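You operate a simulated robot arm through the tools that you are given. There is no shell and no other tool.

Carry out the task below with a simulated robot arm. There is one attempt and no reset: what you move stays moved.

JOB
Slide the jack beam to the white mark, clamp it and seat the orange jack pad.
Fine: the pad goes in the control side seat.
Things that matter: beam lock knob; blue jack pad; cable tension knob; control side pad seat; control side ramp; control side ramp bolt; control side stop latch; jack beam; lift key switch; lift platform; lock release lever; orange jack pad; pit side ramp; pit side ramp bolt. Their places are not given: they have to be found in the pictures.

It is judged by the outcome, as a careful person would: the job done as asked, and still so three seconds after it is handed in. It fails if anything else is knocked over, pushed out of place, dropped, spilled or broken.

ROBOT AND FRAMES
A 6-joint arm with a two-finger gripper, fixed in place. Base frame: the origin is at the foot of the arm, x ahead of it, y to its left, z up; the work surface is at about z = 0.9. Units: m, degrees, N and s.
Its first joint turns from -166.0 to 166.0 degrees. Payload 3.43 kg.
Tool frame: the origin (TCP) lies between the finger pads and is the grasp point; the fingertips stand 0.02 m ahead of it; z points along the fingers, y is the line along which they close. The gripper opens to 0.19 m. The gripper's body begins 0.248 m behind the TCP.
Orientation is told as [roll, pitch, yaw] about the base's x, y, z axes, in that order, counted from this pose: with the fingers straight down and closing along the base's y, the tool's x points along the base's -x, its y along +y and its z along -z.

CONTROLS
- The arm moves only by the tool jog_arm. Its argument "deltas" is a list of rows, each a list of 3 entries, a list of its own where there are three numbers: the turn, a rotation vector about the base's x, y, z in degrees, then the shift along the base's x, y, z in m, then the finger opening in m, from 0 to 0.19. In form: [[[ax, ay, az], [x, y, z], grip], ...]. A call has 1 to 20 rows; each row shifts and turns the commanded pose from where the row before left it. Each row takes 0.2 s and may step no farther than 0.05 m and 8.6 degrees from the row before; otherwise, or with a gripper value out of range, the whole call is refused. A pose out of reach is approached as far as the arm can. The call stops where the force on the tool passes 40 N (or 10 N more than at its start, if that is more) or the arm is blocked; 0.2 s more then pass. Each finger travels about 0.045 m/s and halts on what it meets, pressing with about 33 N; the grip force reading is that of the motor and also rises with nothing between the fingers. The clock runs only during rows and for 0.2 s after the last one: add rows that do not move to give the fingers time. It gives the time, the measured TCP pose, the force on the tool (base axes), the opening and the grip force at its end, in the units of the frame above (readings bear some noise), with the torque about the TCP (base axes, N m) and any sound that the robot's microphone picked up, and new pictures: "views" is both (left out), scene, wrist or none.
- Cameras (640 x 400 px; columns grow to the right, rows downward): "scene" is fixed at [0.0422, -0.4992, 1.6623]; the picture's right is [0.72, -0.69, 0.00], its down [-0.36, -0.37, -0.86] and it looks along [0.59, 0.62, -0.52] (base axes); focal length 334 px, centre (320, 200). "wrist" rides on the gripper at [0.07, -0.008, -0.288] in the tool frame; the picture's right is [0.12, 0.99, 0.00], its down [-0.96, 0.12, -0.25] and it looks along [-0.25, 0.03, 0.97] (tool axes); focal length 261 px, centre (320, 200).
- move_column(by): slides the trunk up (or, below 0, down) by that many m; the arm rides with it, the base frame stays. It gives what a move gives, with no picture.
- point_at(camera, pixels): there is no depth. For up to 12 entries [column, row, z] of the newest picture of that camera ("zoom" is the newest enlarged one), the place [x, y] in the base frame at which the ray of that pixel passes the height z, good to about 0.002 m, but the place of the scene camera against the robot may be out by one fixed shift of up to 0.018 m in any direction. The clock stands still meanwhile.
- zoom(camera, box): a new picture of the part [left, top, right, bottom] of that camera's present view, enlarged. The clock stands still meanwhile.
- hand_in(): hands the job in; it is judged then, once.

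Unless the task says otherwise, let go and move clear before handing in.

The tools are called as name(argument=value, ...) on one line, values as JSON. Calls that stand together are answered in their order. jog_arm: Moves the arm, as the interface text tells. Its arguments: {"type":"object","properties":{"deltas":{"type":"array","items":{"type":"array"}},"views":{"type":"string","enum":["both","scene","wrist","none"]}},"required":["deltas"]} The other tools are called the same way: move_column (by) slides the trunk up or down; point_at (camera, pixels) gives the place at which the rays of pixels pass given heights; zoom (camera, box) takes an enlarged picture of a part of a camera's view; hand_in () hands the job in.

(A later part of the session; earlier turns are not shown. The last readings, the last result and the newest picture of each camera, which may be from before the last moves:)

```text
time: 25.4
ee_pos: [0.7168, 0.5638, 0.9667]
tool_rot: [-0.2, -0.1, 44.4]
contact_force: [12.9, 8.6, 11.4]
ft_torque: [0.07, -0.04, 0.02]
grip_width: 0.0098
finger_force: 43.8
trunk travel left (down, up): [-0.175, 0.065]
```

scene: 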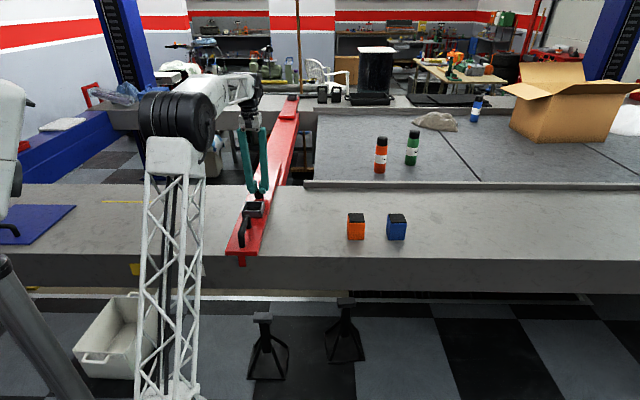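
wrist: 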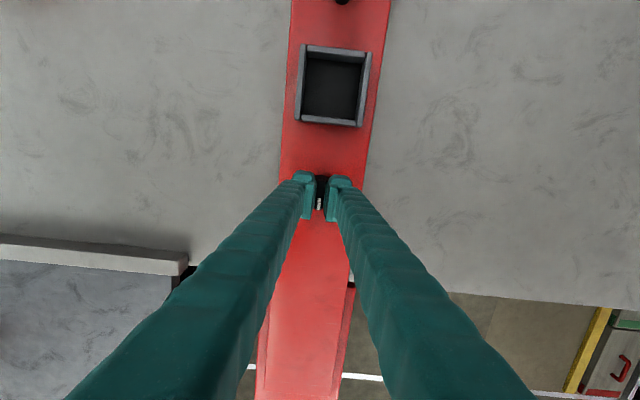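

The beam is sliding freely and staying parallel, with about 61 mm covered and the tab now near (242,261). I'll continue another 0.1 m.

jog_arm(deltas=[[[0, 0, 0], [0.0006, 0.0005, 0.0006], 0.004], [[0, 0, 0], [-0.0042, 0.0043, 0], 0.004], [[0, 0, 0], [-0.007, 0.0071, 0], 0.004], [[0, 0, 0], [-0.007, 0.0071, 0], 0.004], [[0, 0, 0], [-0.007, 0.0071, 0], 0.004], [[0, 0, 0], [-0.007, 0.0071, 0], 0.004], [[0, 0, 0], [-0.007, 0.0071, 0], 0.004], [[0, 0, 0], [-0.007, 0.0071, 0], 0.004], [[0, 0, 0], [-0.0042, 0.0043, 0], 0.004], [[0, 0, 0], [0, 0, 0], 0.004]])

```text
time: 27.6
ee_pos: [0.6639, 0.6153, 0.9671]
tool_rot: [-0.2, 0.0, 44.5]
contact_force: [5.7, 2.2, 15.7]
ft_torque: [-0.11, 0.05, 0.01]
grip_width: 0.0101
finger_force: 43.6
trunk travel left (down, up): [-0.175, 0.065]
```

scene: 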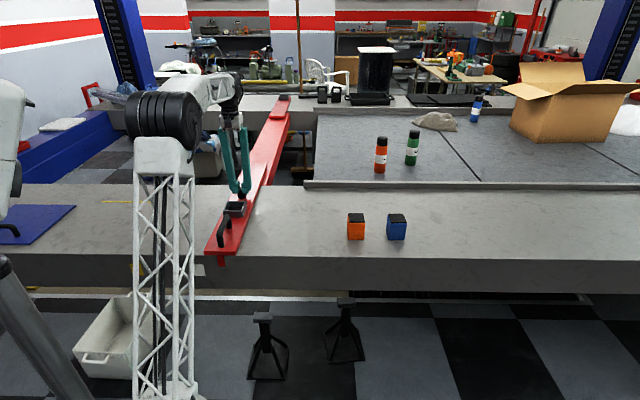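
wrist: 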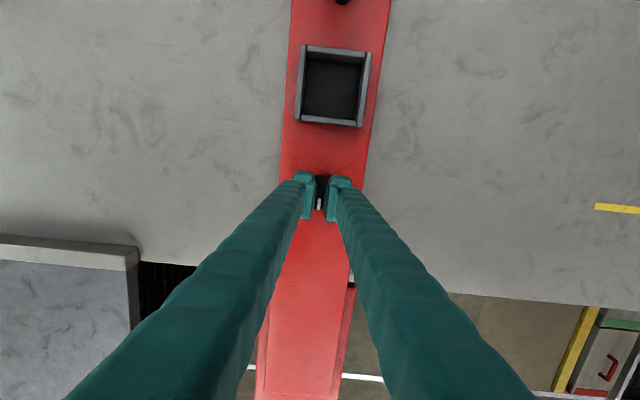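

About 135 mm is done, with the tab near (222,260) and the mark's right edge reappearing at (203,270). I'll move another 70 mm and then measure.

jog_arm(deltas=[[[0, 0, 0], [0.0002, 0.0002, 0.0006], 0.004], [[0, 0, 0], [-0.0042, 0.0043, 0], 0.004], [[0, 0, 0], [-0.007, 0.0071, 0], 0.004], [[0, 0, 0], [-0.007, 0.0071, 0], 0.004], [[0, 0, 0], [-0.007, 0.0071, 0], 0.004], [[0, 0, 0], [-0.007, 0.0071, 0], 0.004], [[0, 0, 0], [-0.007, 0.0071, 0], 0.004], [[0, 0, 0], [-0.007, 0.0071, 0], 0.004], [[0, 0, 0], [0, 0, 0], 0.004]])

zoom(camera="scene", box=[160, 225, 256, 285])

```text
time: 29.6
ee_pos: [0.618, 0.6617, 0.9658]
tool_rot: [-0.2, 0.0, 44.4]
contact_force: [-23.2, -24.0, -13.0]
ft_torque: [-0.4, 0.36, -0.01]
grip_width: 0.0099
finger_force: 43.5
trunk travel left (down, up): [-0.175, 0.065]
```

scene: 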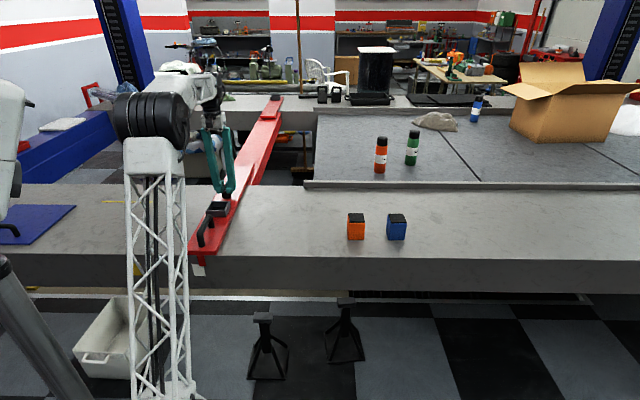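
wrist: 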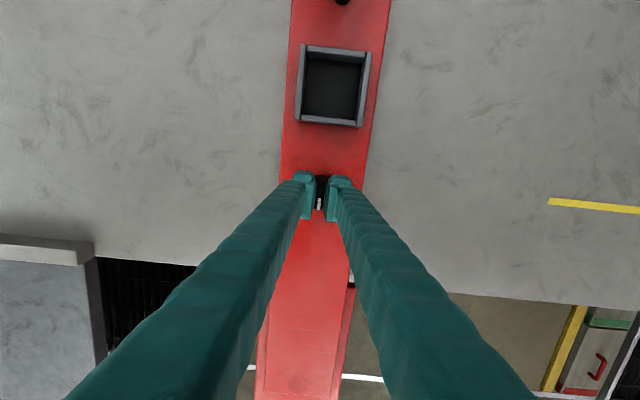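

```text
6.67 times, centred on (208, 255) of scene
```

zoom: 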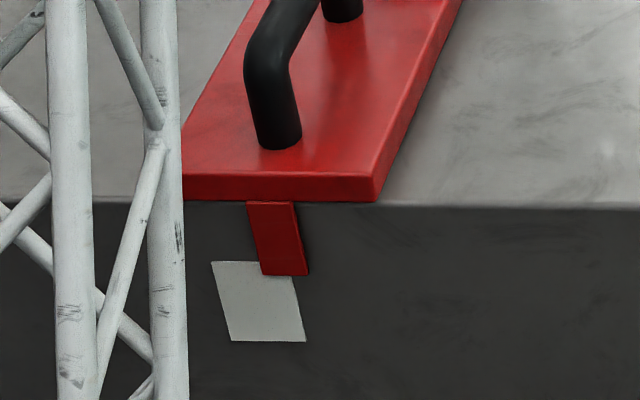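

The tab now overlaps the mark's right part. In the zoom the tab centre is at x≈283 against a mark centre of ≈253, about 16-18 mm short. I'll relieve the 33 N along the beam and move about 14 mm more.

jog_arm(deltas=[[[0, 0, 0], [-0.0007, -0.0007, -0.0004], 0.004], [[0, 0, 0], [-0.0005, -0.0005, -0.0003], 0.004], [[0, 0, 0], [-0.0049, 0.005, 0], 0.004], [[0, 0, 0], [-0.0049, 0.005, 0], 0.004], [[0, 0, 0], [0, 0, 0], 0.004]], views="none")

zoom(camera="scene", box=[170, 245, 234, 285])

```text
time: 30.8
ee_pos: [0.6083, 0.6738, 0.9658]
tool_rot: [-0.1, -0.1, 44.5]
contact_force: [-11.6, -4.0, -8.2]
ft_torque: [0.22, -0.14, 0.03]
grip_width: 0.0101
finger_force: 43.3
trunk travel left (down, up): [-0.175, 0.065]
```

```text
10.00 times, centred on (202, 265) of scene
```

zoom: 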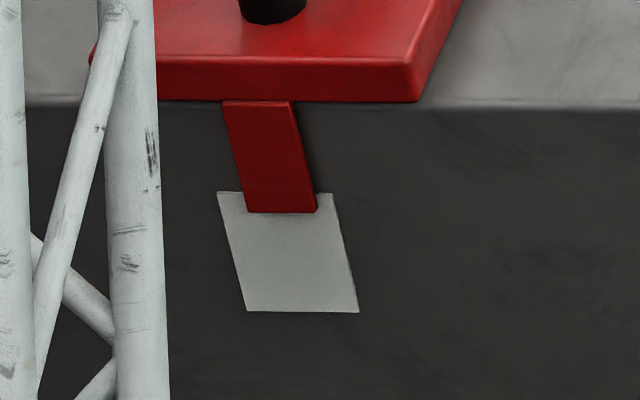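

The tab centre (x≈279) is nearly on the mark centre (x≈276) in the zoom. Allowing for parallax I'll add about 3 mm, then start turning the knob back clockwise to clamp.

jog_arm(deltas=[[[0, 0, 0], [-0.0021, 0.0021, -0.0003], 0.004], [[0, 0, 0], [-0.0005, -0.0002, 0], 0.004], [[0, 0, 0], [0, 0, 0], 0.004]], views="none")

zoom(camera="scene", box=[170, 245, 234, 285])

```text
time: 31.6
ee_pos: [0.607, 0.6748, 0.9667]
tool_rot: [-0.2, 0.0, 44.4]
contact_force: [5.8, -1.9, -1.3]
ft_torque: [-0.1, 0.01, 0.04]
grip_width: 0.0102
finger_force: 43.5
trunk travel left (down, up): [-0.175, 0.065]
```

```text
10.00 times, centred on (202, 265) of scene
```

zoom: 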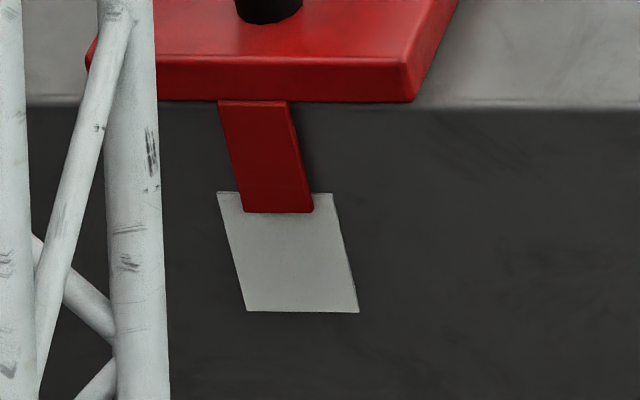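

The tab (x≈274) is now centred on the mark (x≈276.5) to within a millimetre or two. I'll turn the knob clockwise in small steps to clamp, watching torque and position.

jog_arm(deltas=[[[0, 0, -5], [0, 0, 0], 0.004], [[0, 0, -5], [0, 0, 0], 0.004], [[0, 0, -5], [0, 0, 0], 0.004], [[0, 0, 0], [0, 0, 0], 0.004]], views="none")

```text
time: 32.6
ee_pos: [0.607, 0.6747, 0.9667]
tool_rot: [-0.2, -0.2, 29.4]
contact_force: [11.1, 18.6, 10.4]
ft_torque: [0.23, -0.22, 0.04]
grip_width: 0.01
finger_force: 43.3
trunk travel left (down, up): [-0.175, 0.065]
```

jog_arm(deltas=[[[0, 0, -5], [0.0004, 0.0004, 0.0004], 0.004], [[0, 0, -5], [0.0002, 0.0002, 0], 0.004], [[0, 0, -5], [0, 0, 0], 0.004], [[0, 0, -5], [0, 0, 0], 0.004], [[0, 0, 0], [0, 0, 0], 0.004]], views="none")

```text
time: 33.8
ee_pos: [0.6078, 0.6736, 0.967]
tool_rot: [-0.2, 0.0, 9.4]
contact_force: [11.0, 13.2, 9.2]
ft_torque: [0.07, -0.05, 0.01]
grip_width: 0.01
finger_force: 43.6
trunk travel left (down, up): [-0.175, 0.065]
```

The knob is turning smoothly (yaw 9.4) and the position is steady within noise. I'll continue clockwise.

jog_arm(deltas=[[[0, 0, -5], [0.0003, 0.0003, 0.0003], 0.004], [[0, 0, -5], [0.0001, 0.0001, 0], 0.004], [[0, 0, -5], [0, 0, 0], 0.004], [[0, 0, -5], [0, 0, 0], 0.004], [[0, 0, 0], [0, 0, 0], 0.004]], views="none")

```text
time: 35.0
ee_pos: [0.6073, 0.6735, 0.9664]
tool_rot: [-0.3, 0.0, -10.7]
contact_force: [-1.6, -8.8, -1.3]
ft_torque: [-0.07, -0.08, 0.0]
grip_width: 0.01
finger_force: 43.7
trunk travel left (down, up): [-0.175, 0.065]
```

jog_arm(deltas=[[[0, 0, -5], [0, 0, 0], 0.004], [[0, 0, -5], [0, 0, 0], 0.004], [[0, 0, -5], [0, 0, 0], 0.004], [[0, 0, -5], [0, 0, 0], 0.004], [[0, 0, 0], [0, 0, 0], 0.004]], views="none")

zoom(camera="scene", box=[170, 245, 234, 285])

```text
time: 36.2
ee_pos: [0.6067, 0.6733, 0.9662]
tool_rot: [-0.3, 0.1, -30.6]
contact_force: [-9.2, -14.3, -5.0]
ft_torque: [-0.14, 0.05, 0.01]
grip_width: 0.0099
finger_force: 43.3
trunk travel left (down, up): [-0.175, 0.065]
```

```text
10.00 times, centred on (202, 265) of scene
```

zoom: 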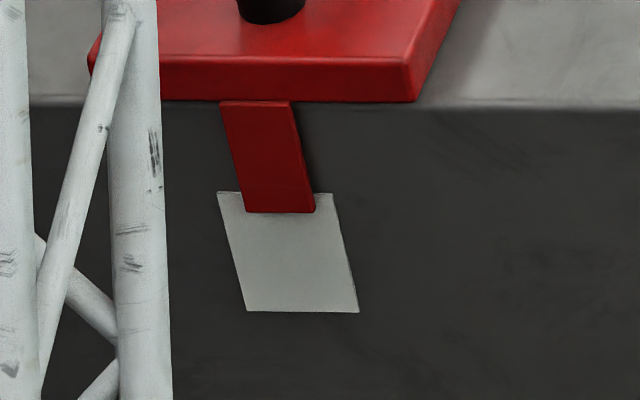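

The tab remains centred on the mark. I'll finish the last 15° back to the original clamped orientation.

jog_arm(deltas=[[[0, 0, -5], [-0.0002, -0.0004, 0], 0.004], [[0, 0, -5], [0, 0, 0], 0.004], [[0, 0, -5], [0, 0, 0], 0.004], [[0, 0, 0], [0, 0, 0], 0.004]], views="wrist")

zoom(camera="wrist", box=[256, 150, 384, 230])

```text
time: 37.2
ee_pos: [0.6076, 0.6726, 0.9662]
tool_rot: [-0.3, 0.0, -45.6]
contact_force: [-14.5, -6.5, -8.2]
ft_torque: [-0.1, 0.17, 0.3]
grip_width: 0.01
finger_force: 43.8
trunk travel left (down, up): [-0.175, 0.065]
```

wrist: 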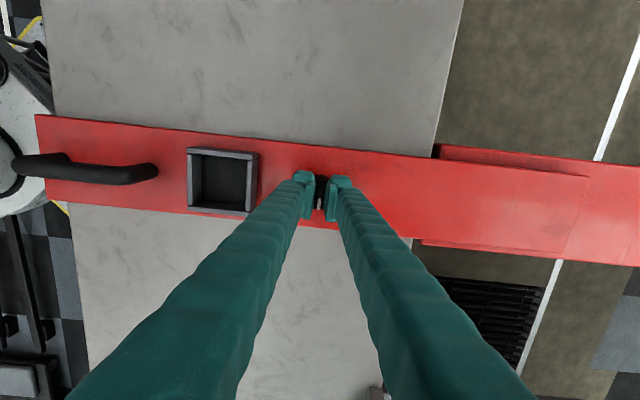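

```text
5.00 times, centred on (320, 190) of wrist
```

zoom: 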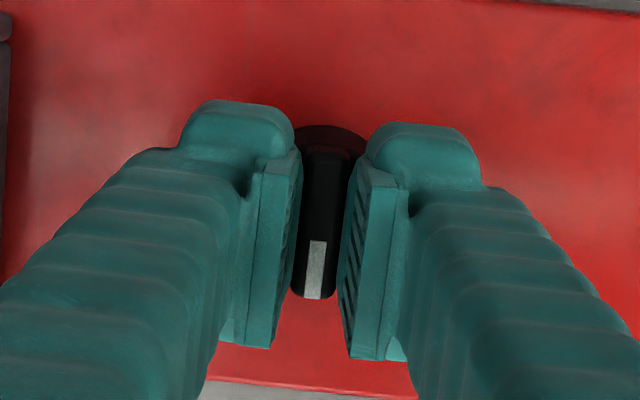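

A torque of 0.3 N m has appeared at yaw -45.6, which matches the reading when I first gripped the clamped knob, so it looks like the end stop. I'll press 2° further to be sure, then test with a small sideways push.

jog_arm(deltas=[[[0, 0, -1.5], [0.0002, 0.0001, 0.0002], 0.004], [[0, 0, -1.5], [0.0001, 0, 0], 0.004], [[0, 0, 0], [0, 0, 0], 0.004]], views="none")

```text
time: 38.0
ee_pos: [0.6062, 0.6729, 0.967]
tool_rot: [-0.3, -0.1, -48.6]
contact_force: [-21.4, -9.8, -15.2]
ft_torque: [-0.11, 0.17, 1.13]
grip_width: 0.011
finger_force: 44.6
trunk travel left (down, up): [-0.175, 0.065]
```

Torque climbed to 1.1 N m, so the knob is against its clamp stop. I'll back off the 3°, then make a light 2 mm push along the slide to confirm it holds.

jog_arm(deltas=[[[0, 0, 1.5], [0, 0, 0], 0.004], [[0, 0, 1.5], [-0.0005, -0.0003, -0.0004], 0.004], [[0, 0, 0], [-0.0011, 0.0011, 0], 0.004], [[0, 0, 0], [0, 0, 0], 0.004]], views="none")

```text
time: 39.0
ee_pos: [0.6076, 0.6735, 0.9677]
tool_rot: [-0.2, -0.2, -45.6]
contact_force: [0.0, -18.9, -9.9]
ft_torque: [-0.14, 0.0, 0.26]
grip_width: 0.0103
finger_force: 43.5
trunk travel left (down, up): [-0.175, 0.065]
```

The push met about 13 N of resistance with no travel, so the beam is clamped. I'll relieve the load, let go of the knob and rise clear.

jog_arm(deltas=[[[0, 0, 0], [0.001, -0.001, -0.0003], 0.004], [[0, 0, 0], [0, 0, 0], 0.03], [[0, 0, 0], [0, 0, 0], 0.07], [[0, 0, 0], [0, 0, 0], 0.07], [[0, 0, 0], [0, 0, 0], 0.07], [[0, 0, 0], [0, 0, 0.03], 0.07], [[0, 0, 0], [0, 0, 0.05], 0.07], [[0, 0, 0], [0, 0, 0.05], 0.07], [[0, 0, 0], [0, 0, 0.05], 0.07], [[0, 0, 0], [0, 0, 0], 0.07]])

zoom(camera="wrist", box=[200, 120, 392, 240])

zoom(camera="scene", box=[160, 180, 288, 290])

```text
time: 41.2
ee_pos: [0.6044, 0.674, 1.1474]
tool_rot: [-0.2, -0.1, -45.5]
contact_force: [0.5, -1.2, -0.2]
ft_torque: [-0.02, 0.01, 0.02]
grip_width: 0.0702
finger_force: 0.0
trunk travel left (down, up): [-0.175, 0.065]
```

scene: 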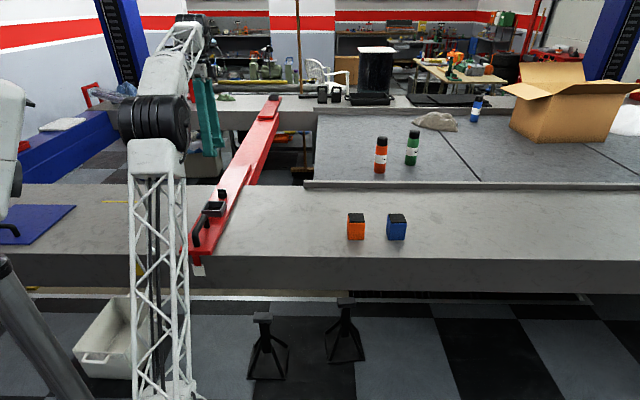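
wrist: 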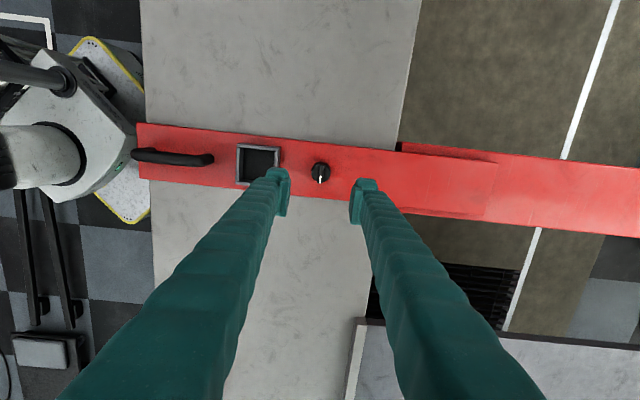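

```text
3.33 times, centred on (296, 180) of wrist
```

zoom: 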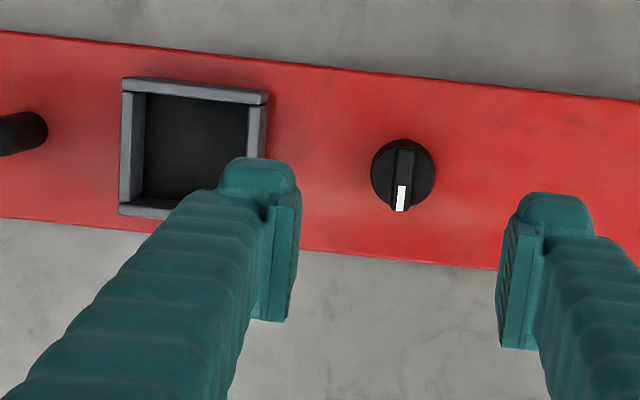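

```text
3.64 times, centred on (224, 235) of scene
```

zoom: 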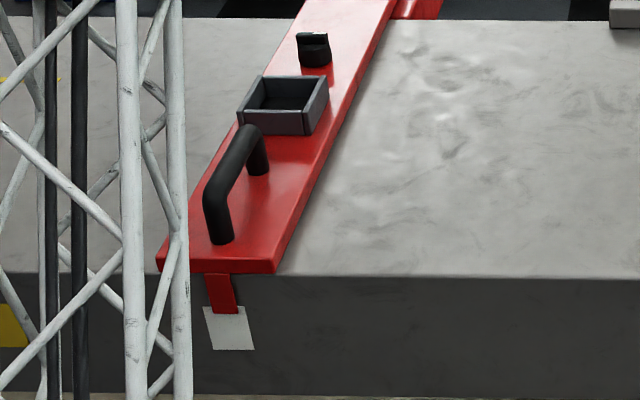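

The knob stripe is back in its original orientation and the tab sits on the white mark. Next I'll turn back to the 44° yaw above the seat to measure its position and inner size.

jog_arm(deltas=[[[0, 0, 8.2], [-0.008, -0.0075, 0], 0.1], [[0, 0, 8.2], [-0.008, -0.0075, 0], 0.1], [[0, 0, 8.2], [-0.008, -0.0075, 0], 0.1], [[0, 0, 8.2], [-0.008, -0.0075, 0], 0.1], [[0, 0, 8.2], [-0.008, -0.0075, 0], 0.1], [[0, 0, 8.2], [-0.008, -0.0075, 0], 0.12], [[0, 0, 8.2], [-0.008, -0.0075, 0], 0.12], [[0, 0, 8.2], [-0.008, -0.0075, 0], 0.12], [[0, 0, 8.2], [-0.008, -0.0075, 0], 0.12], [[0, 0, 8.2], [-0.008, -0.0075, 0], 0.12], [[0, 0, 8], [0, -0.008, 0], 0.12], [[0, 0, 0], [0, 0, 0], 0.12], [[0, 0, 0], [0, 0, 0], 0.12]])

zoom(camera="wrist", box=[256, 130, 384, 210])

```text
time: 44.0
ee_pos: [0.5268, 0.5887, 1.1461]
tool_rot: [-0.2, 0.1, 44.5]
contact_force: [0.5, -0.9, -0.5]
ft_torque: [0.02, -0.03, 0.01]
grip_width: 0.1201
finger_force: 0.0
trunk travel left (down, up): [-0.175, 0.065]
```

scene: 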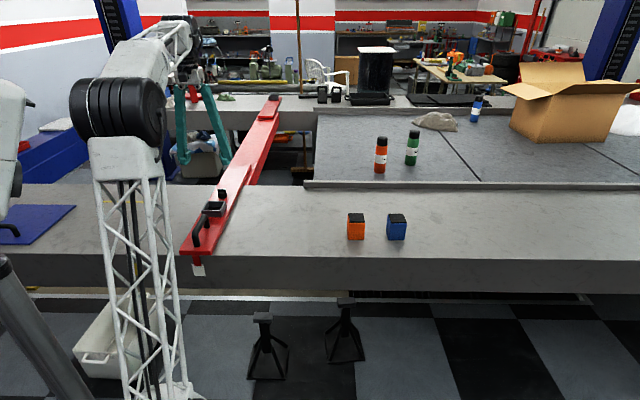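
wrist: 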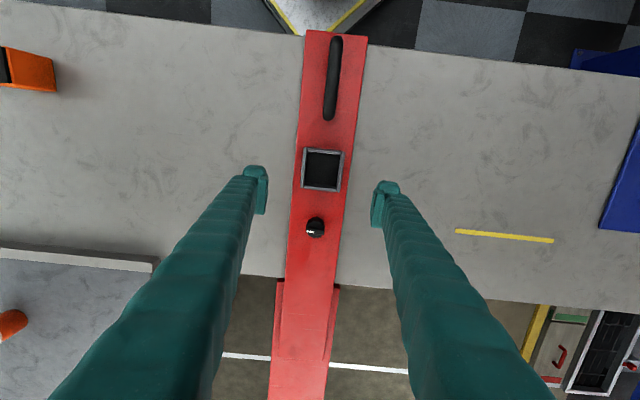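

```text
5.00 times, centred on (320, 170) of wrist
```

zoom: 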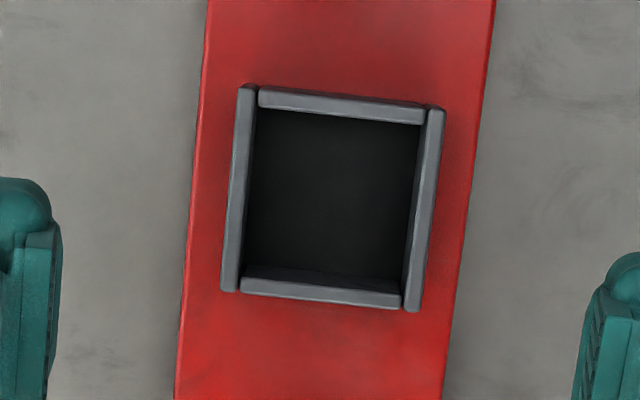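

The seat shows clearly, with outer corners (238,85), (445,107), (418,310), (222,292) in the zoom. I'll measure these and check the tab against the mark now that the arm is out of the way.

point_at(camera="zoom", pixels=[[331, 198, 0.93], [331, 198, 0.95], [331, 198, 0.96], [258, 106, 0.95], [424, 123, 0.95], [404, 288, 0.95], [242, 276, 0.95], [238, 85, 0.95], [445, 107, 0.95], [418, 310, 0.95], [222, 292, 0.95]])

zoom(camera="scene", box=[170, 190, 250, 290])

zoom(camera="scene", box=[170, 245, 234, 285])

```text
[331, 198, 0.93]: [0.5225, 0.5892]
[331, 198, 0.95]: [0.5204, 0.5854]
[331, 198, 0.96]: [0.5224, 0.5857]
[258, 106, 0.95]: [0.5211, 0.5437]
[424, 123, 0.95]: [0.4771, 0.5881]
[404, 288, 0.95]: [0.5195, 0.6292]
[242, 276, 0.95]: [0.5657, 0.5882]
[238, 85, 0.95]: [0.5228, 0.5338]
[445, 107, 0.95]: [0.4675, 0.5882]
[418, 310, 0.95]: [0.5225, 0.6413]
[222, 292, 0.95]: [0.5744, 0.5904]
```

```text
4.00 times, centred on (210, 240) of scene
```

zoom: 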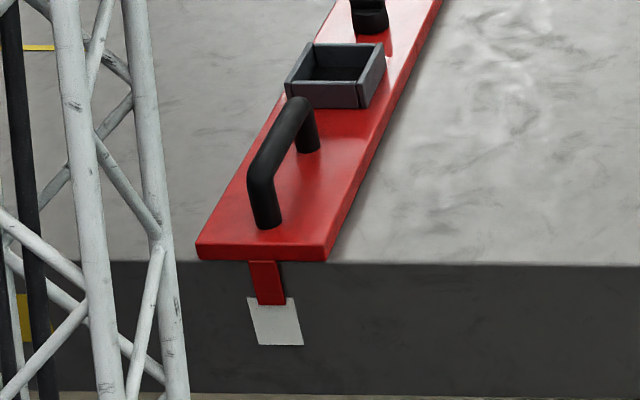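

```text
10.00 times, centred on (202, 265) of scene
```

zoom: 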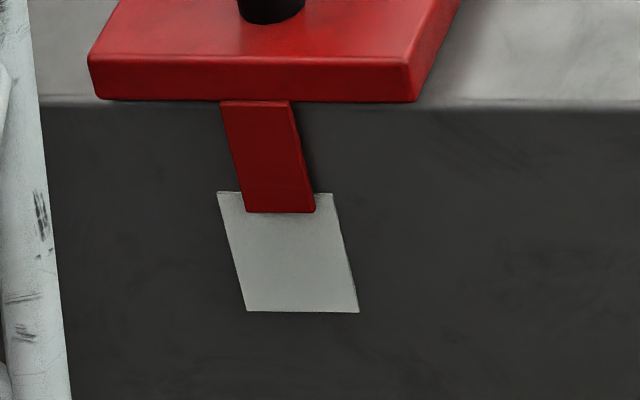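

The seat's inner opening is about 61 mm and its centre about (0.521,0.588), and the tab is still on the mark. I'll lower over the seat for a finer check of its centre against the tool axis.

jog_arm(deltas=[[[0, 0, 0], [-0.0025, 0, -0.04], 0.12], [[0, 0, 0], [-0.0025, 0, -0.04], 0.12], [[0, 0, 0], [0, 0, -0.04], 0.12], [[0, 0, 0], [0, 0, 0], 0.12], [[0, 0, 0], [0, 0, 0], 0.12]], views="wrist")

zoom(camera="wrist", box=[256, 145, 384, 225])

```text
time: 45.2
ee_pos: [0.5217, 0.592, 1.0254]
tool_rot: [-0.1, 0.0, 44.5]
contact_force: [-0.1, -0.1, -0.6]
ft_torque: [-0.01, 0.0, 0.01]
grip_width: 0.1202
finger_force: 0.0
trunk travel left (down, up): [-0.175, 0.065]
```

wrist: 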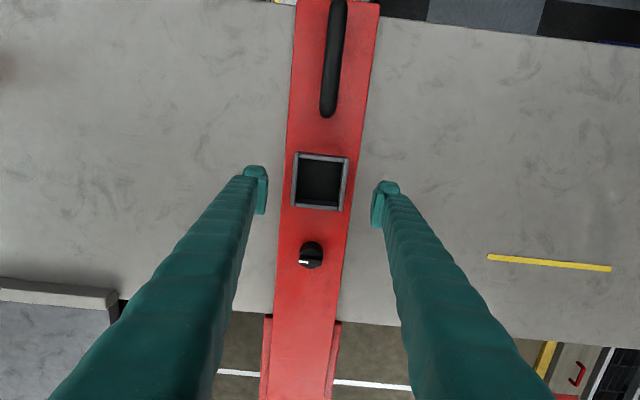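

```text
5.00 times, centred on (320, 185) of wrist
```

zoom: 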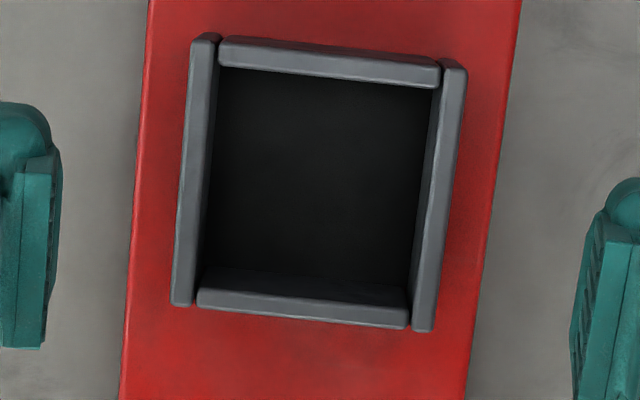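

The seat centre is about 3 mm toward the robot from the tool axis, which puts it at roughly (0.520,0.588). Now I'll rise and travel over to the orange pad near (0.84,0.13).

jog_arm(deltas=[[[0, 0, 0], [0, 0, 0.05], 0.12], [[0, 0, 0], [0, 0, 0.05], 0.12], [[0, 0, 0], [0.02, -0.028, 0.03], 0.12], [[0, 0, 0], [0.026, -0.038, 0], 0.12], [[0, 0, 0], [0.026, -0.038, 0], 0.12], [[0, 0, 0], [0.026, -0.038, 0], 0.12], [[0, 0, 0], [0.026, -0.038, 0], 0.12], [[0, 0, 0], [0.026, -0.038, 0], 0.12], [[0, 0, 0], [0.026, -0.038, 0], 0.12], [[0, 0, 0], [0.026, -0.038, 0], 0.12], [[0, 0, 0], [0.026, -0.038, 0], 0.12], [[0, 0, 0], [0.026, -0.038, 0], 0.12], [[0, 0, 0], [0.026, -0.038, 0], 0.12], [[0, 0, 0], [0.026, -0.038, 0], 0.12], [[0, 0, 0], [0.012, -0.014, 0], 0.12], [[0, 0, 0], [0, 0, 0], 0.12]])

zoom(camera="wrist", box=[240, 120, 400, 220])

```text
time: 48.6
ee_pos: [0.841, 0.1311, 1.1578]
tool_rot: [-0.2, 0.1, 44.5]
contact_force: [0.9, -0.2, -0.6]
ft_torque: [-0.03, 0.02, 0.02]
grip_width: 0.1201
finger_force: 0.1
trunk travel left (down, up): [-0.175, 0.065]
```

scene: 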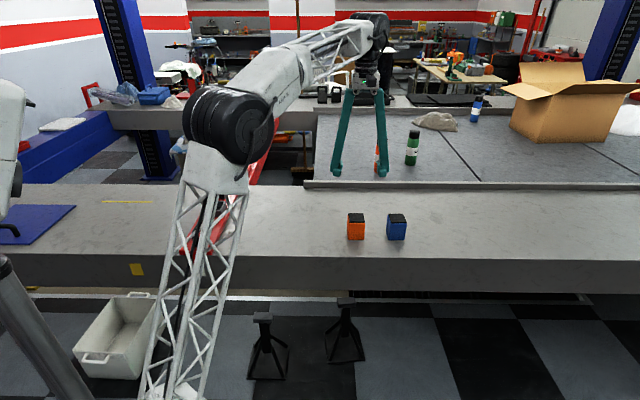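
wrist: 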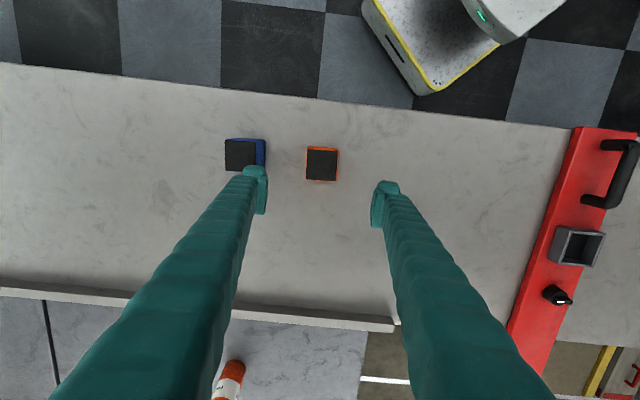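

```text
4.00 times, centred on (320, 170) of wrist
```

zoom: 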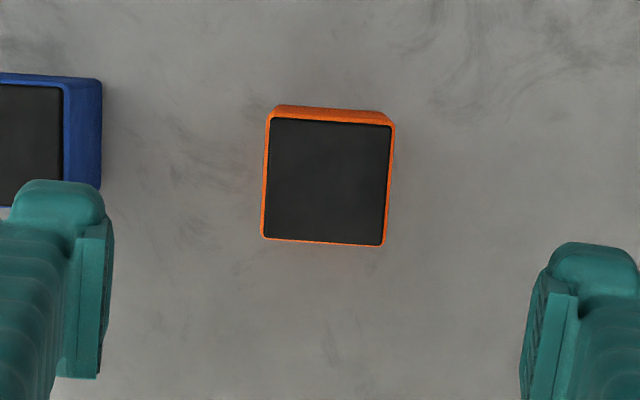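

The orange pad is directly below, with its black cap centred at about (321.8,165.5) and turned by perhaps 2-3° relative to the seat. The blue pad is on the left and leaves enough gap for a finger. I'll measure the cap corners.

point_at(camera="zoom", pixels=[[270, 118, 0.98], [391, 126, 0.98], [383, 246, 0.98], [265, 238, 0.98], [327, 182, 0.97], [327, 182, 0.98], [327, 182, 0.99], [102, 78, 0.97], [100, 188, 0.97]])

zoom(camera="wrist", box=[288, 143, 352, 183])

```text
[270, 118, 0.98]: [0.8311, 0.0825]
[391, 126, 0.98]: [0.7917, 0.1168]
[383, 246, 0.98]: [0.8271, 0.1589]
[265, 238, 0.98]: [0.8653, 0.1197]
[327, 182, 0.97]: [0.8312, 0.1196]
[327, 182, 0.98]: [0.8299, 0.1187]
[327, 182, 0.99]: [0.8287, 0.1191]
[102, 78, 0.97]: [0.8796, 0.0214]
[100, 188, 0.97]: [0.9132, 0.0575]
```

```text
10.00 times, centred on (320, 163) of wrist
```

zoom: 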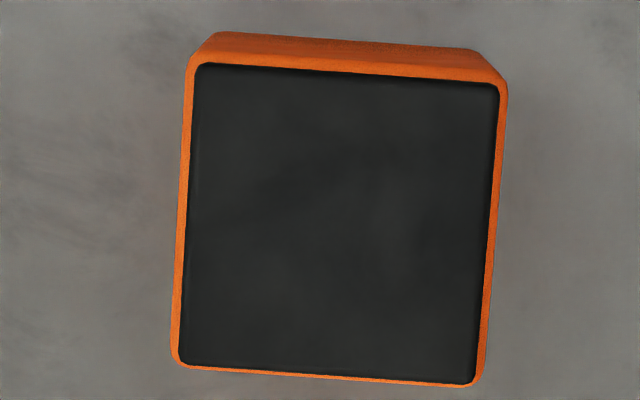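

The cap centre is around (0.830,0.120) and the pad is turned about +2° relative to the seat. I'll move over it with a matching turn, narrow the opening to 0.10, and lower to z≈1.05 to recheck.

jog_arm(deltas=[[[0, 0, 1], [-0.0055, -0.005, -0.036], 0.1], [[0, 0, 1], [-0.0055, -0.005, -0.036], 0.1], [[0, 0, 0], [0, 0, -0.036], 0.1], [[0, 0, 0], [0, 0, 0], 0.1], [[0, 0, 0], [0, 0, 0], 0.1]])

zoom(camera="wrist", box=[256, 145, 384, 225])

zoom(camera="scene", box=[320, 180, 432, 250])

```text
time: 49.8
ee_pos: [0.8287, 0.1196, 1.0477]
tool_rot: [-0.2, 0.0, 46.5]
contact_force: [-0.7, 0.8, 0.4]
ft_torque: [0.0, -0.01, 0.01]
grip_width: 0.0999
finger_force: 0.2
trunk travel left (down, up): [-0.175, 0.065]
```

scene: 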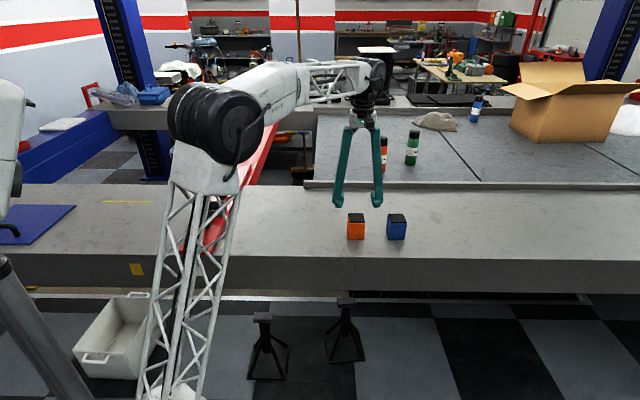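
wrist: 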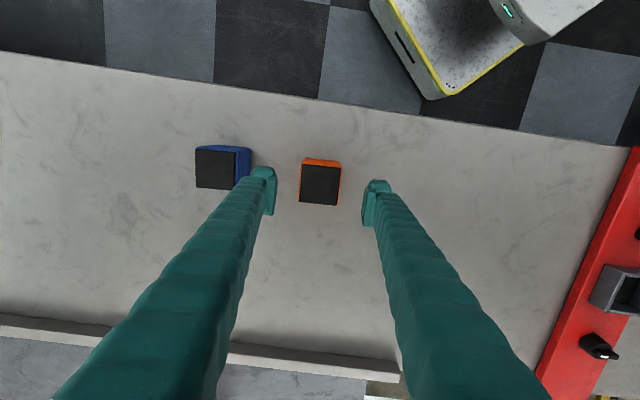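

```text
5.00 times, centred on (320, 185) of wrist
```

zoom: 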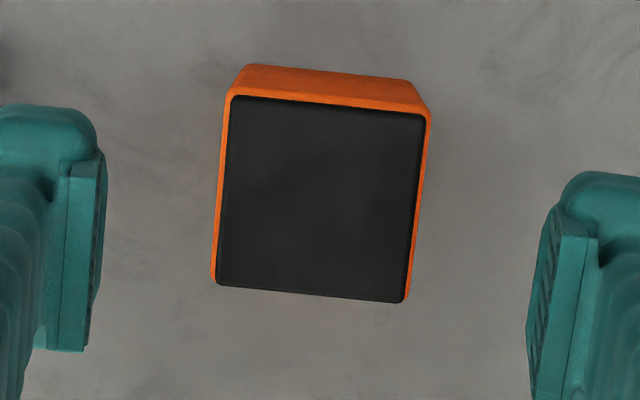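

```text
5.71 times, centred on (376, 215) of scene
```

zoom: 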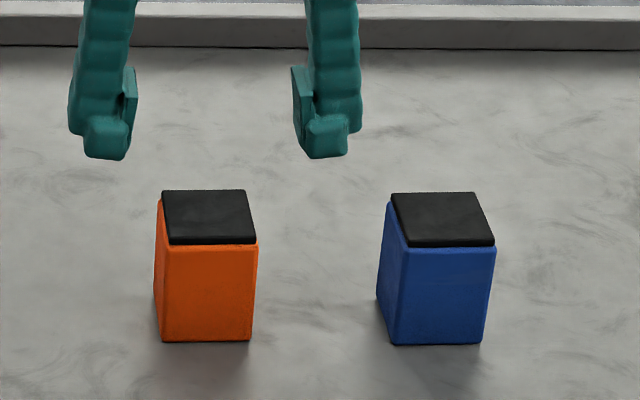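

The pad is centred under the tool, with its cap centre at (319.9,185.0) against an axis projection of (319.7,185.1). I'll add about 1° of turn, go down to z≈0.963 so the fingertips will stay above the seat rim later, and grip.

jog_arm(deltas=[[[0, 0, 1.1], [0, 0, -0.035], 0.1], [[0, 0, 0], [0, 0, -0.03], 0.1], [[0, 0, 0], [0, 0, -0.0195], 0.1], [[0, 0, 0], [0, 0, 0], 0.08], [[0, 0, 0], [0, 0, 0], 0.07], [[0, 0, 0], [0, 0, 0], 0.06], [[0, 0, 0], [0, 0, 0], 0.05], [[0, 0, 0], [0, 0, 0], 0.045], [[0, 0, 0], [0, 0, 0], 0.045], [[0, 0, 0], [0, 0, 0], 0.045]])

zoom(camera="wrist", box=[256, 145, 384, 225])

zoom(camera="scene", box=[320, 180, 432, 250])

```text
time: 52.0
ee_pos: [0.829, 0.1199, 0.965]
tool_rot: [-0.1, 0.0, 47.7]
contact_force: [1.4, 0.3, 0.2]
ft_torque: [0.03, 0.02, -0.05]
grip_width: 0.0571
finger_force: 32.8
trunk travel left (down, up): [-0.175, 0.065]
```

scene: 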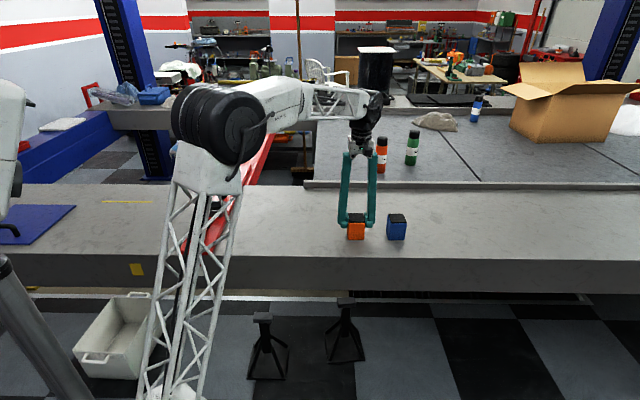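
wrist: 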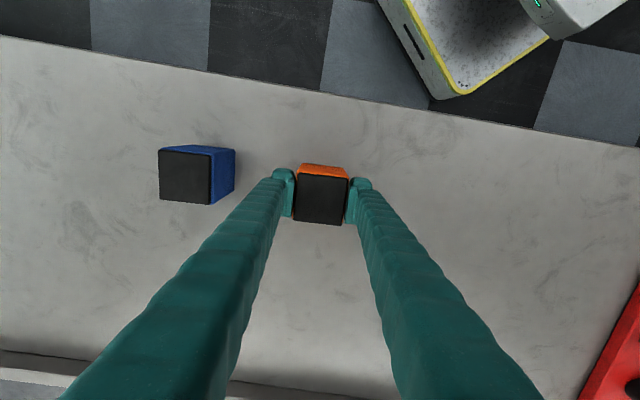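

```text
5.00 times, centred on (320, 185) of wrist
```

zoom: 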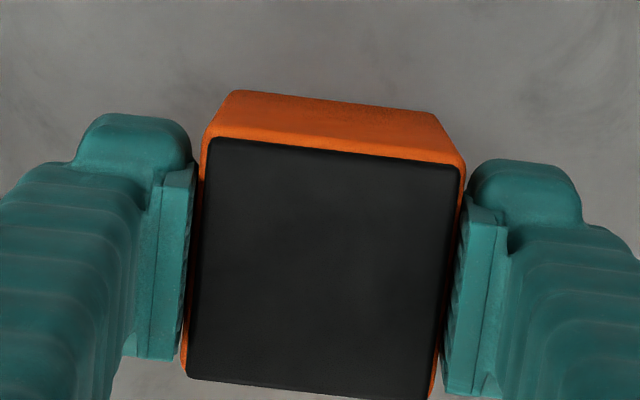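

```text
5.71 times, centred on (376, 215) of scene
```

zoom: 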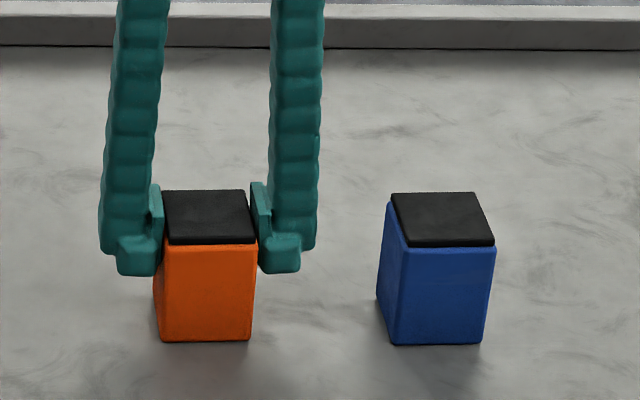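

The pad is gripped squarely at a width of 0.057 and 33 N, with low side forces. I'll lift it straight up and check that it comes along.

jog_arm(deltas=[[[0, 0, 0], [0, 0, 0.005], 0.045], [[0, 0, 0], [0, 0, 0.015], 0.045], [[0, 0, 0], [0, 0, 0.03], 0.045], [[0, 0, 0], [0, 0, 0.045], 0.045], [[0, 0, 0], [0, 0, 0.045], 0.045], [[0, 0, 0], [0, 0, 0], 0.045]])

```text
time: 53.4
ee_pos: [0.8298, 0.1207, 1.1027]
tool_rot: [-0.2, 0.0, 47.6]
contact_force: [-0.9, -0.3, -4.3]
ft_torque: [0.04, 0.0, -0.02]
grip_width: 0.0572
finger_force: 33.0
trunk travel left (down, up): [-0.175, 0.065]
```

scene: 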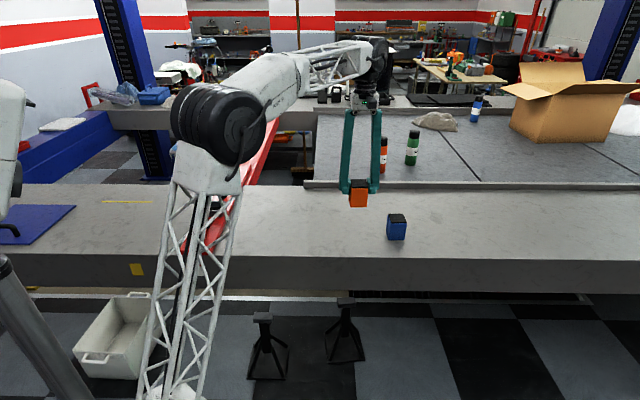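
wrist: 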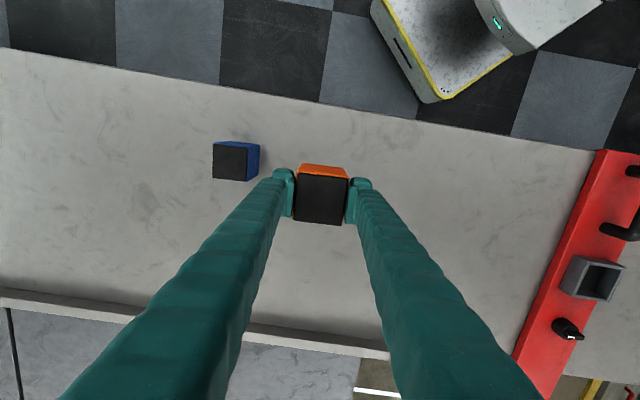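

The pad came up cleanly, weighing about 4 N, and the blue one is undisturbed. I'll carry it over to the seat at this height and turn back about 2° on the way.

jog_arm(deltas=[[[0, 0, -0.3], [-0.012, 0.018, 0.01], 0.045], [[0, 0, -0.3], [-0.022, 0.0335, 0.01], 0.045], [[0, 0, -0.3], [-0.022, 0.0335, 0], 0.045], [[0, 0, -0.3], [-0.022, 0.0335, 0], 0.045], [[0, 0, -0.3], [-0.022, 0.0335, 0], 0.045], [[0, 0, -0.3], [-0.022, 0.0335, 0], 0.045], [[0, 0, -0.3], [-0.022, 0.0335, 0], 0.045], [[0, 0, 0], [-0.022, 0.0335, 0], 0.045], [[0, 0, 0], [-0.022, 0.0335, 0], 0.045], [[0, 0, 0], [-0.022, 0.0335, 0], 0.045], [[0, 0, 0], [-0.022, 0.0335, 0], 0.045], [[0, 0, 0], [-0.022, 0.0335, 0], 0.045], [[0, 0, 0], [-0.022, 0.0335, 0], 0.045], [[0, 0, 0], [-0.022, 0.0335, 0], 0.045], [[0, 0, 0], [-0.011, 0.014, 0], 0.045], [[0, 0, 0], [0, 0, 0], 0.045], [[0, 0, 0], [0, 0, 0], 0.045]])

zoom(camera="wrist", box=[240, 120, 400, 220])

zoom(camera="scene", box=[160, 150, 272, 220])

```text
time: 57.0
ee_pos: [0.5187, 0.5898, 1.1219]
tool_rot: [-0.2, 0.1, 45.5]
contact_force: [-0.2, 0.5, -5.2]
ft_torque: [0.04, 0.0, -0.01]
grip_width: 0.0571
finger_force: 32.9
trunk travel left (down, up): [-0.175, 0.065]
```

scene: 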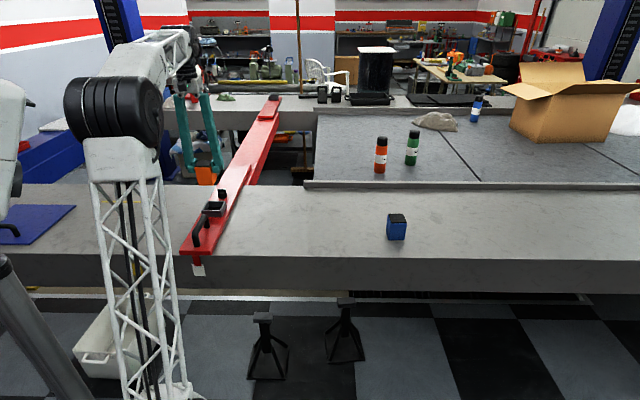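
wrist: 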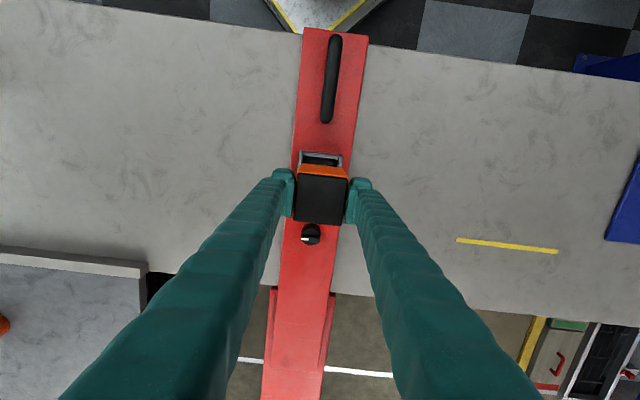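

```text
4.00 times, centred on (320, 170) of wrist
```

zoom: 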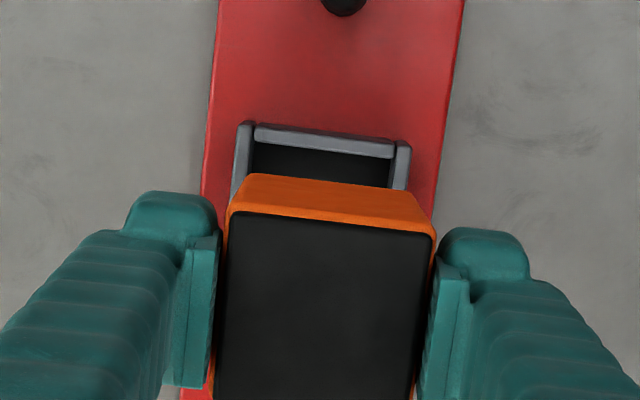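

```text
5.71 times, centred on (216, 185) of scene
```

zoom: 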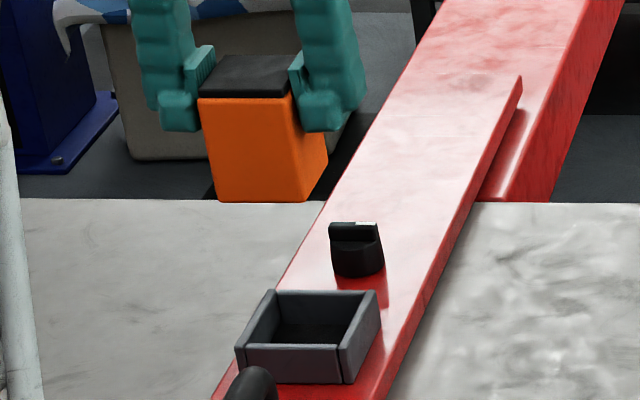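

The pad is over the seat and roughly aligned, about 2-3 mm too far along +v. I'll shift by about 3 mm and lower until the pad bottom is just above the rim, then look again.

jog_arm(deltas=[[[0, 0, 0], [0.0031, -0.0011, 0], 0.045], [[0, 0, 0], [0, 0, -0.03], 0.045], [[0, 0, 0], [0, 0, -0.03], 0.045], [[0, 0, 0], [0, 0, -0.02], 0.045], [[0, 0, 0], [0, 0, 0], 0.045], [[0, 0, 0], [0, 0, 0], 0.045]])

zoom(camera="wrist", box=[256, 130, 384, 210])

zoom(camera="scene", box=[174, 170, 254, 220])

```text
time: 58.4
ee_pos: [0.5217, 0.5886, 1.0442]
tool_rot: [-0.2, 0.1, 45.4]
contact_force: [0.5, 0.3, -4.4]
ft_torque: [-0.01, -0.03, 0.02]
grip_width: 0.0573
finger_force: 33.4
trunk travel left (down, up): [-0.175, 0.065]
```

scene: 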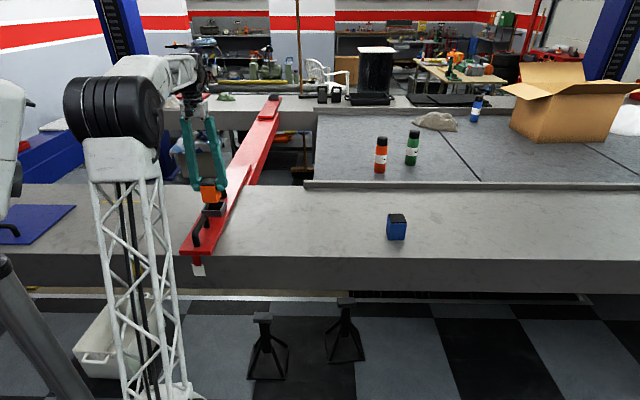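
wrist: 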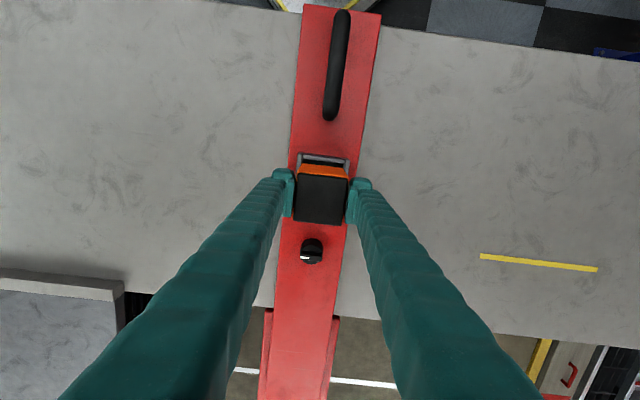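

```text
5.00 times, centred on (320, 170) of wrist
```

zoom: 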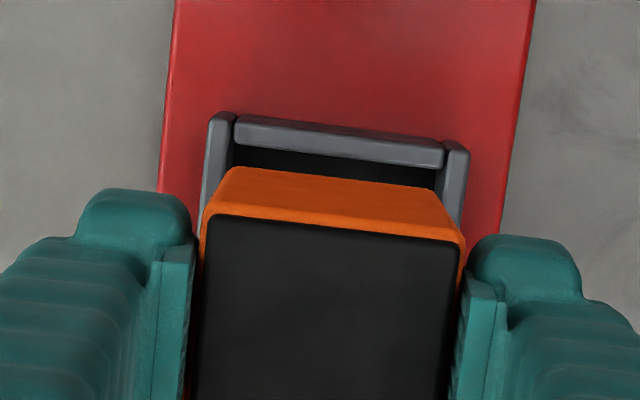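

```text
8.00 times, centred on (214, 195) of scene
```

zoom: 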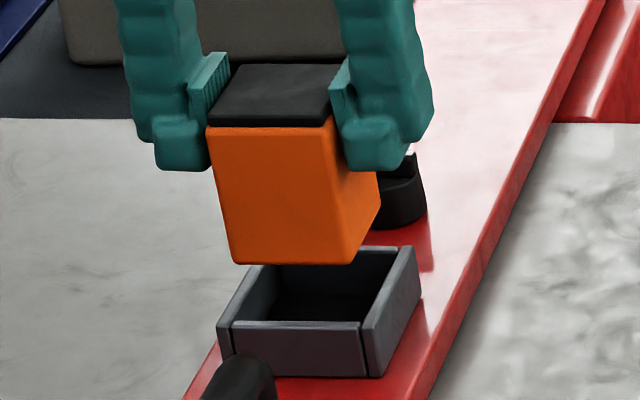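

The pad bottom sits just above the rim. By my projection it is centred within about 1 mm both ways, with walls showing evenly on left and right at about (233,145) and (442,168). I'll lower slowly into the seat, watching the force.

jog_arm(deltas=[[[0, 0, 0], [0, 0, -0.01], 0.045], [[0, 0, 0], [0, 0, -0.01], 0.045], [[0, 0, 0], [0, 0, -0.008], 0.045], [[0, 0, 0], [0, 0, -0.006], 0.045], [[0, 0, 0], [0, 0, 0], 0.045]])

zoom(camera="wrist", box=[256, 130, 384, 210])

zoom(camera="scene", box=[174, 180, 254, 230])

```text
time: 59.6
ee_pos: [0.5247, 0.5881, 1.0107]
tool_rot: [-0.2, 0.0, 45.5]
contact_force: [0.6, -0.1, -4.5]
ft_torque: [0.01, 0.0, -0.01]
grip_width: 0.0572
finger_force: 33.0
trunk travel left (down, up): [-0.175, 0.065]
```

scene: 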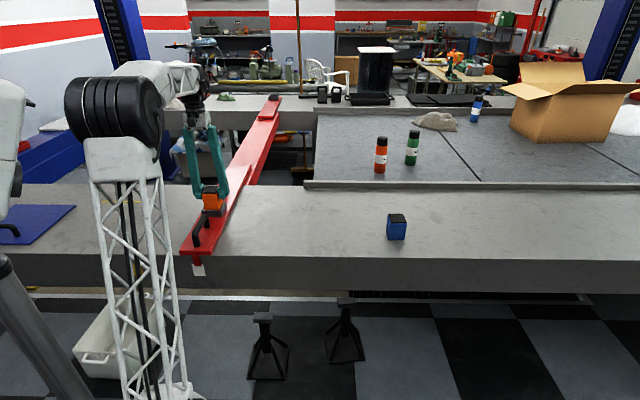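
wrist: 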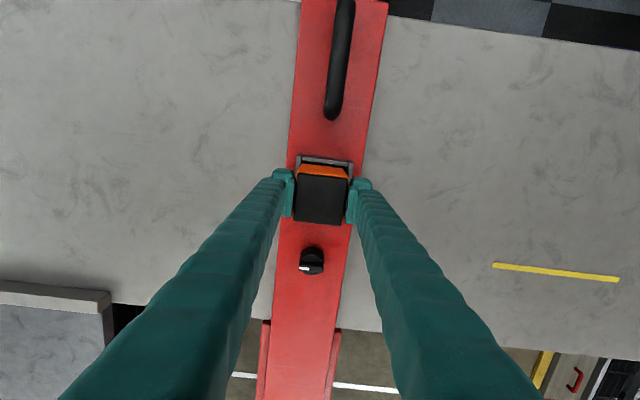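

```text
5.00 times, centred on (320, 170) of wrist
```

zoom: 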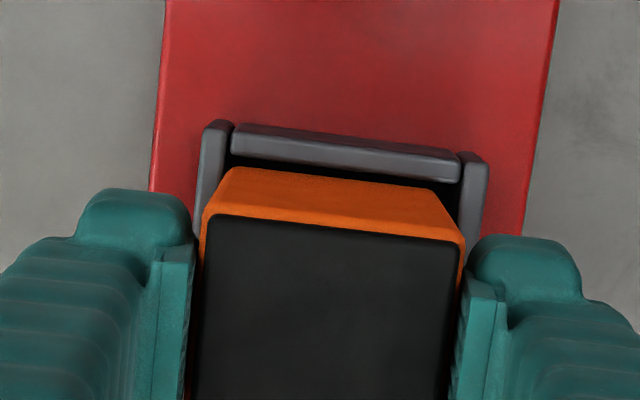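

```text
8.00 times, centred on (214, 205) of scene
```

zoom: 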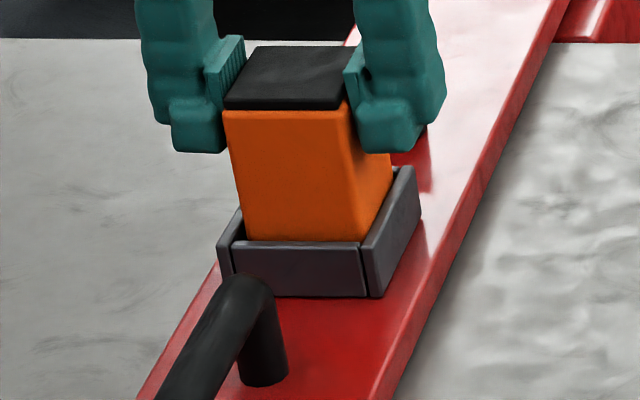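

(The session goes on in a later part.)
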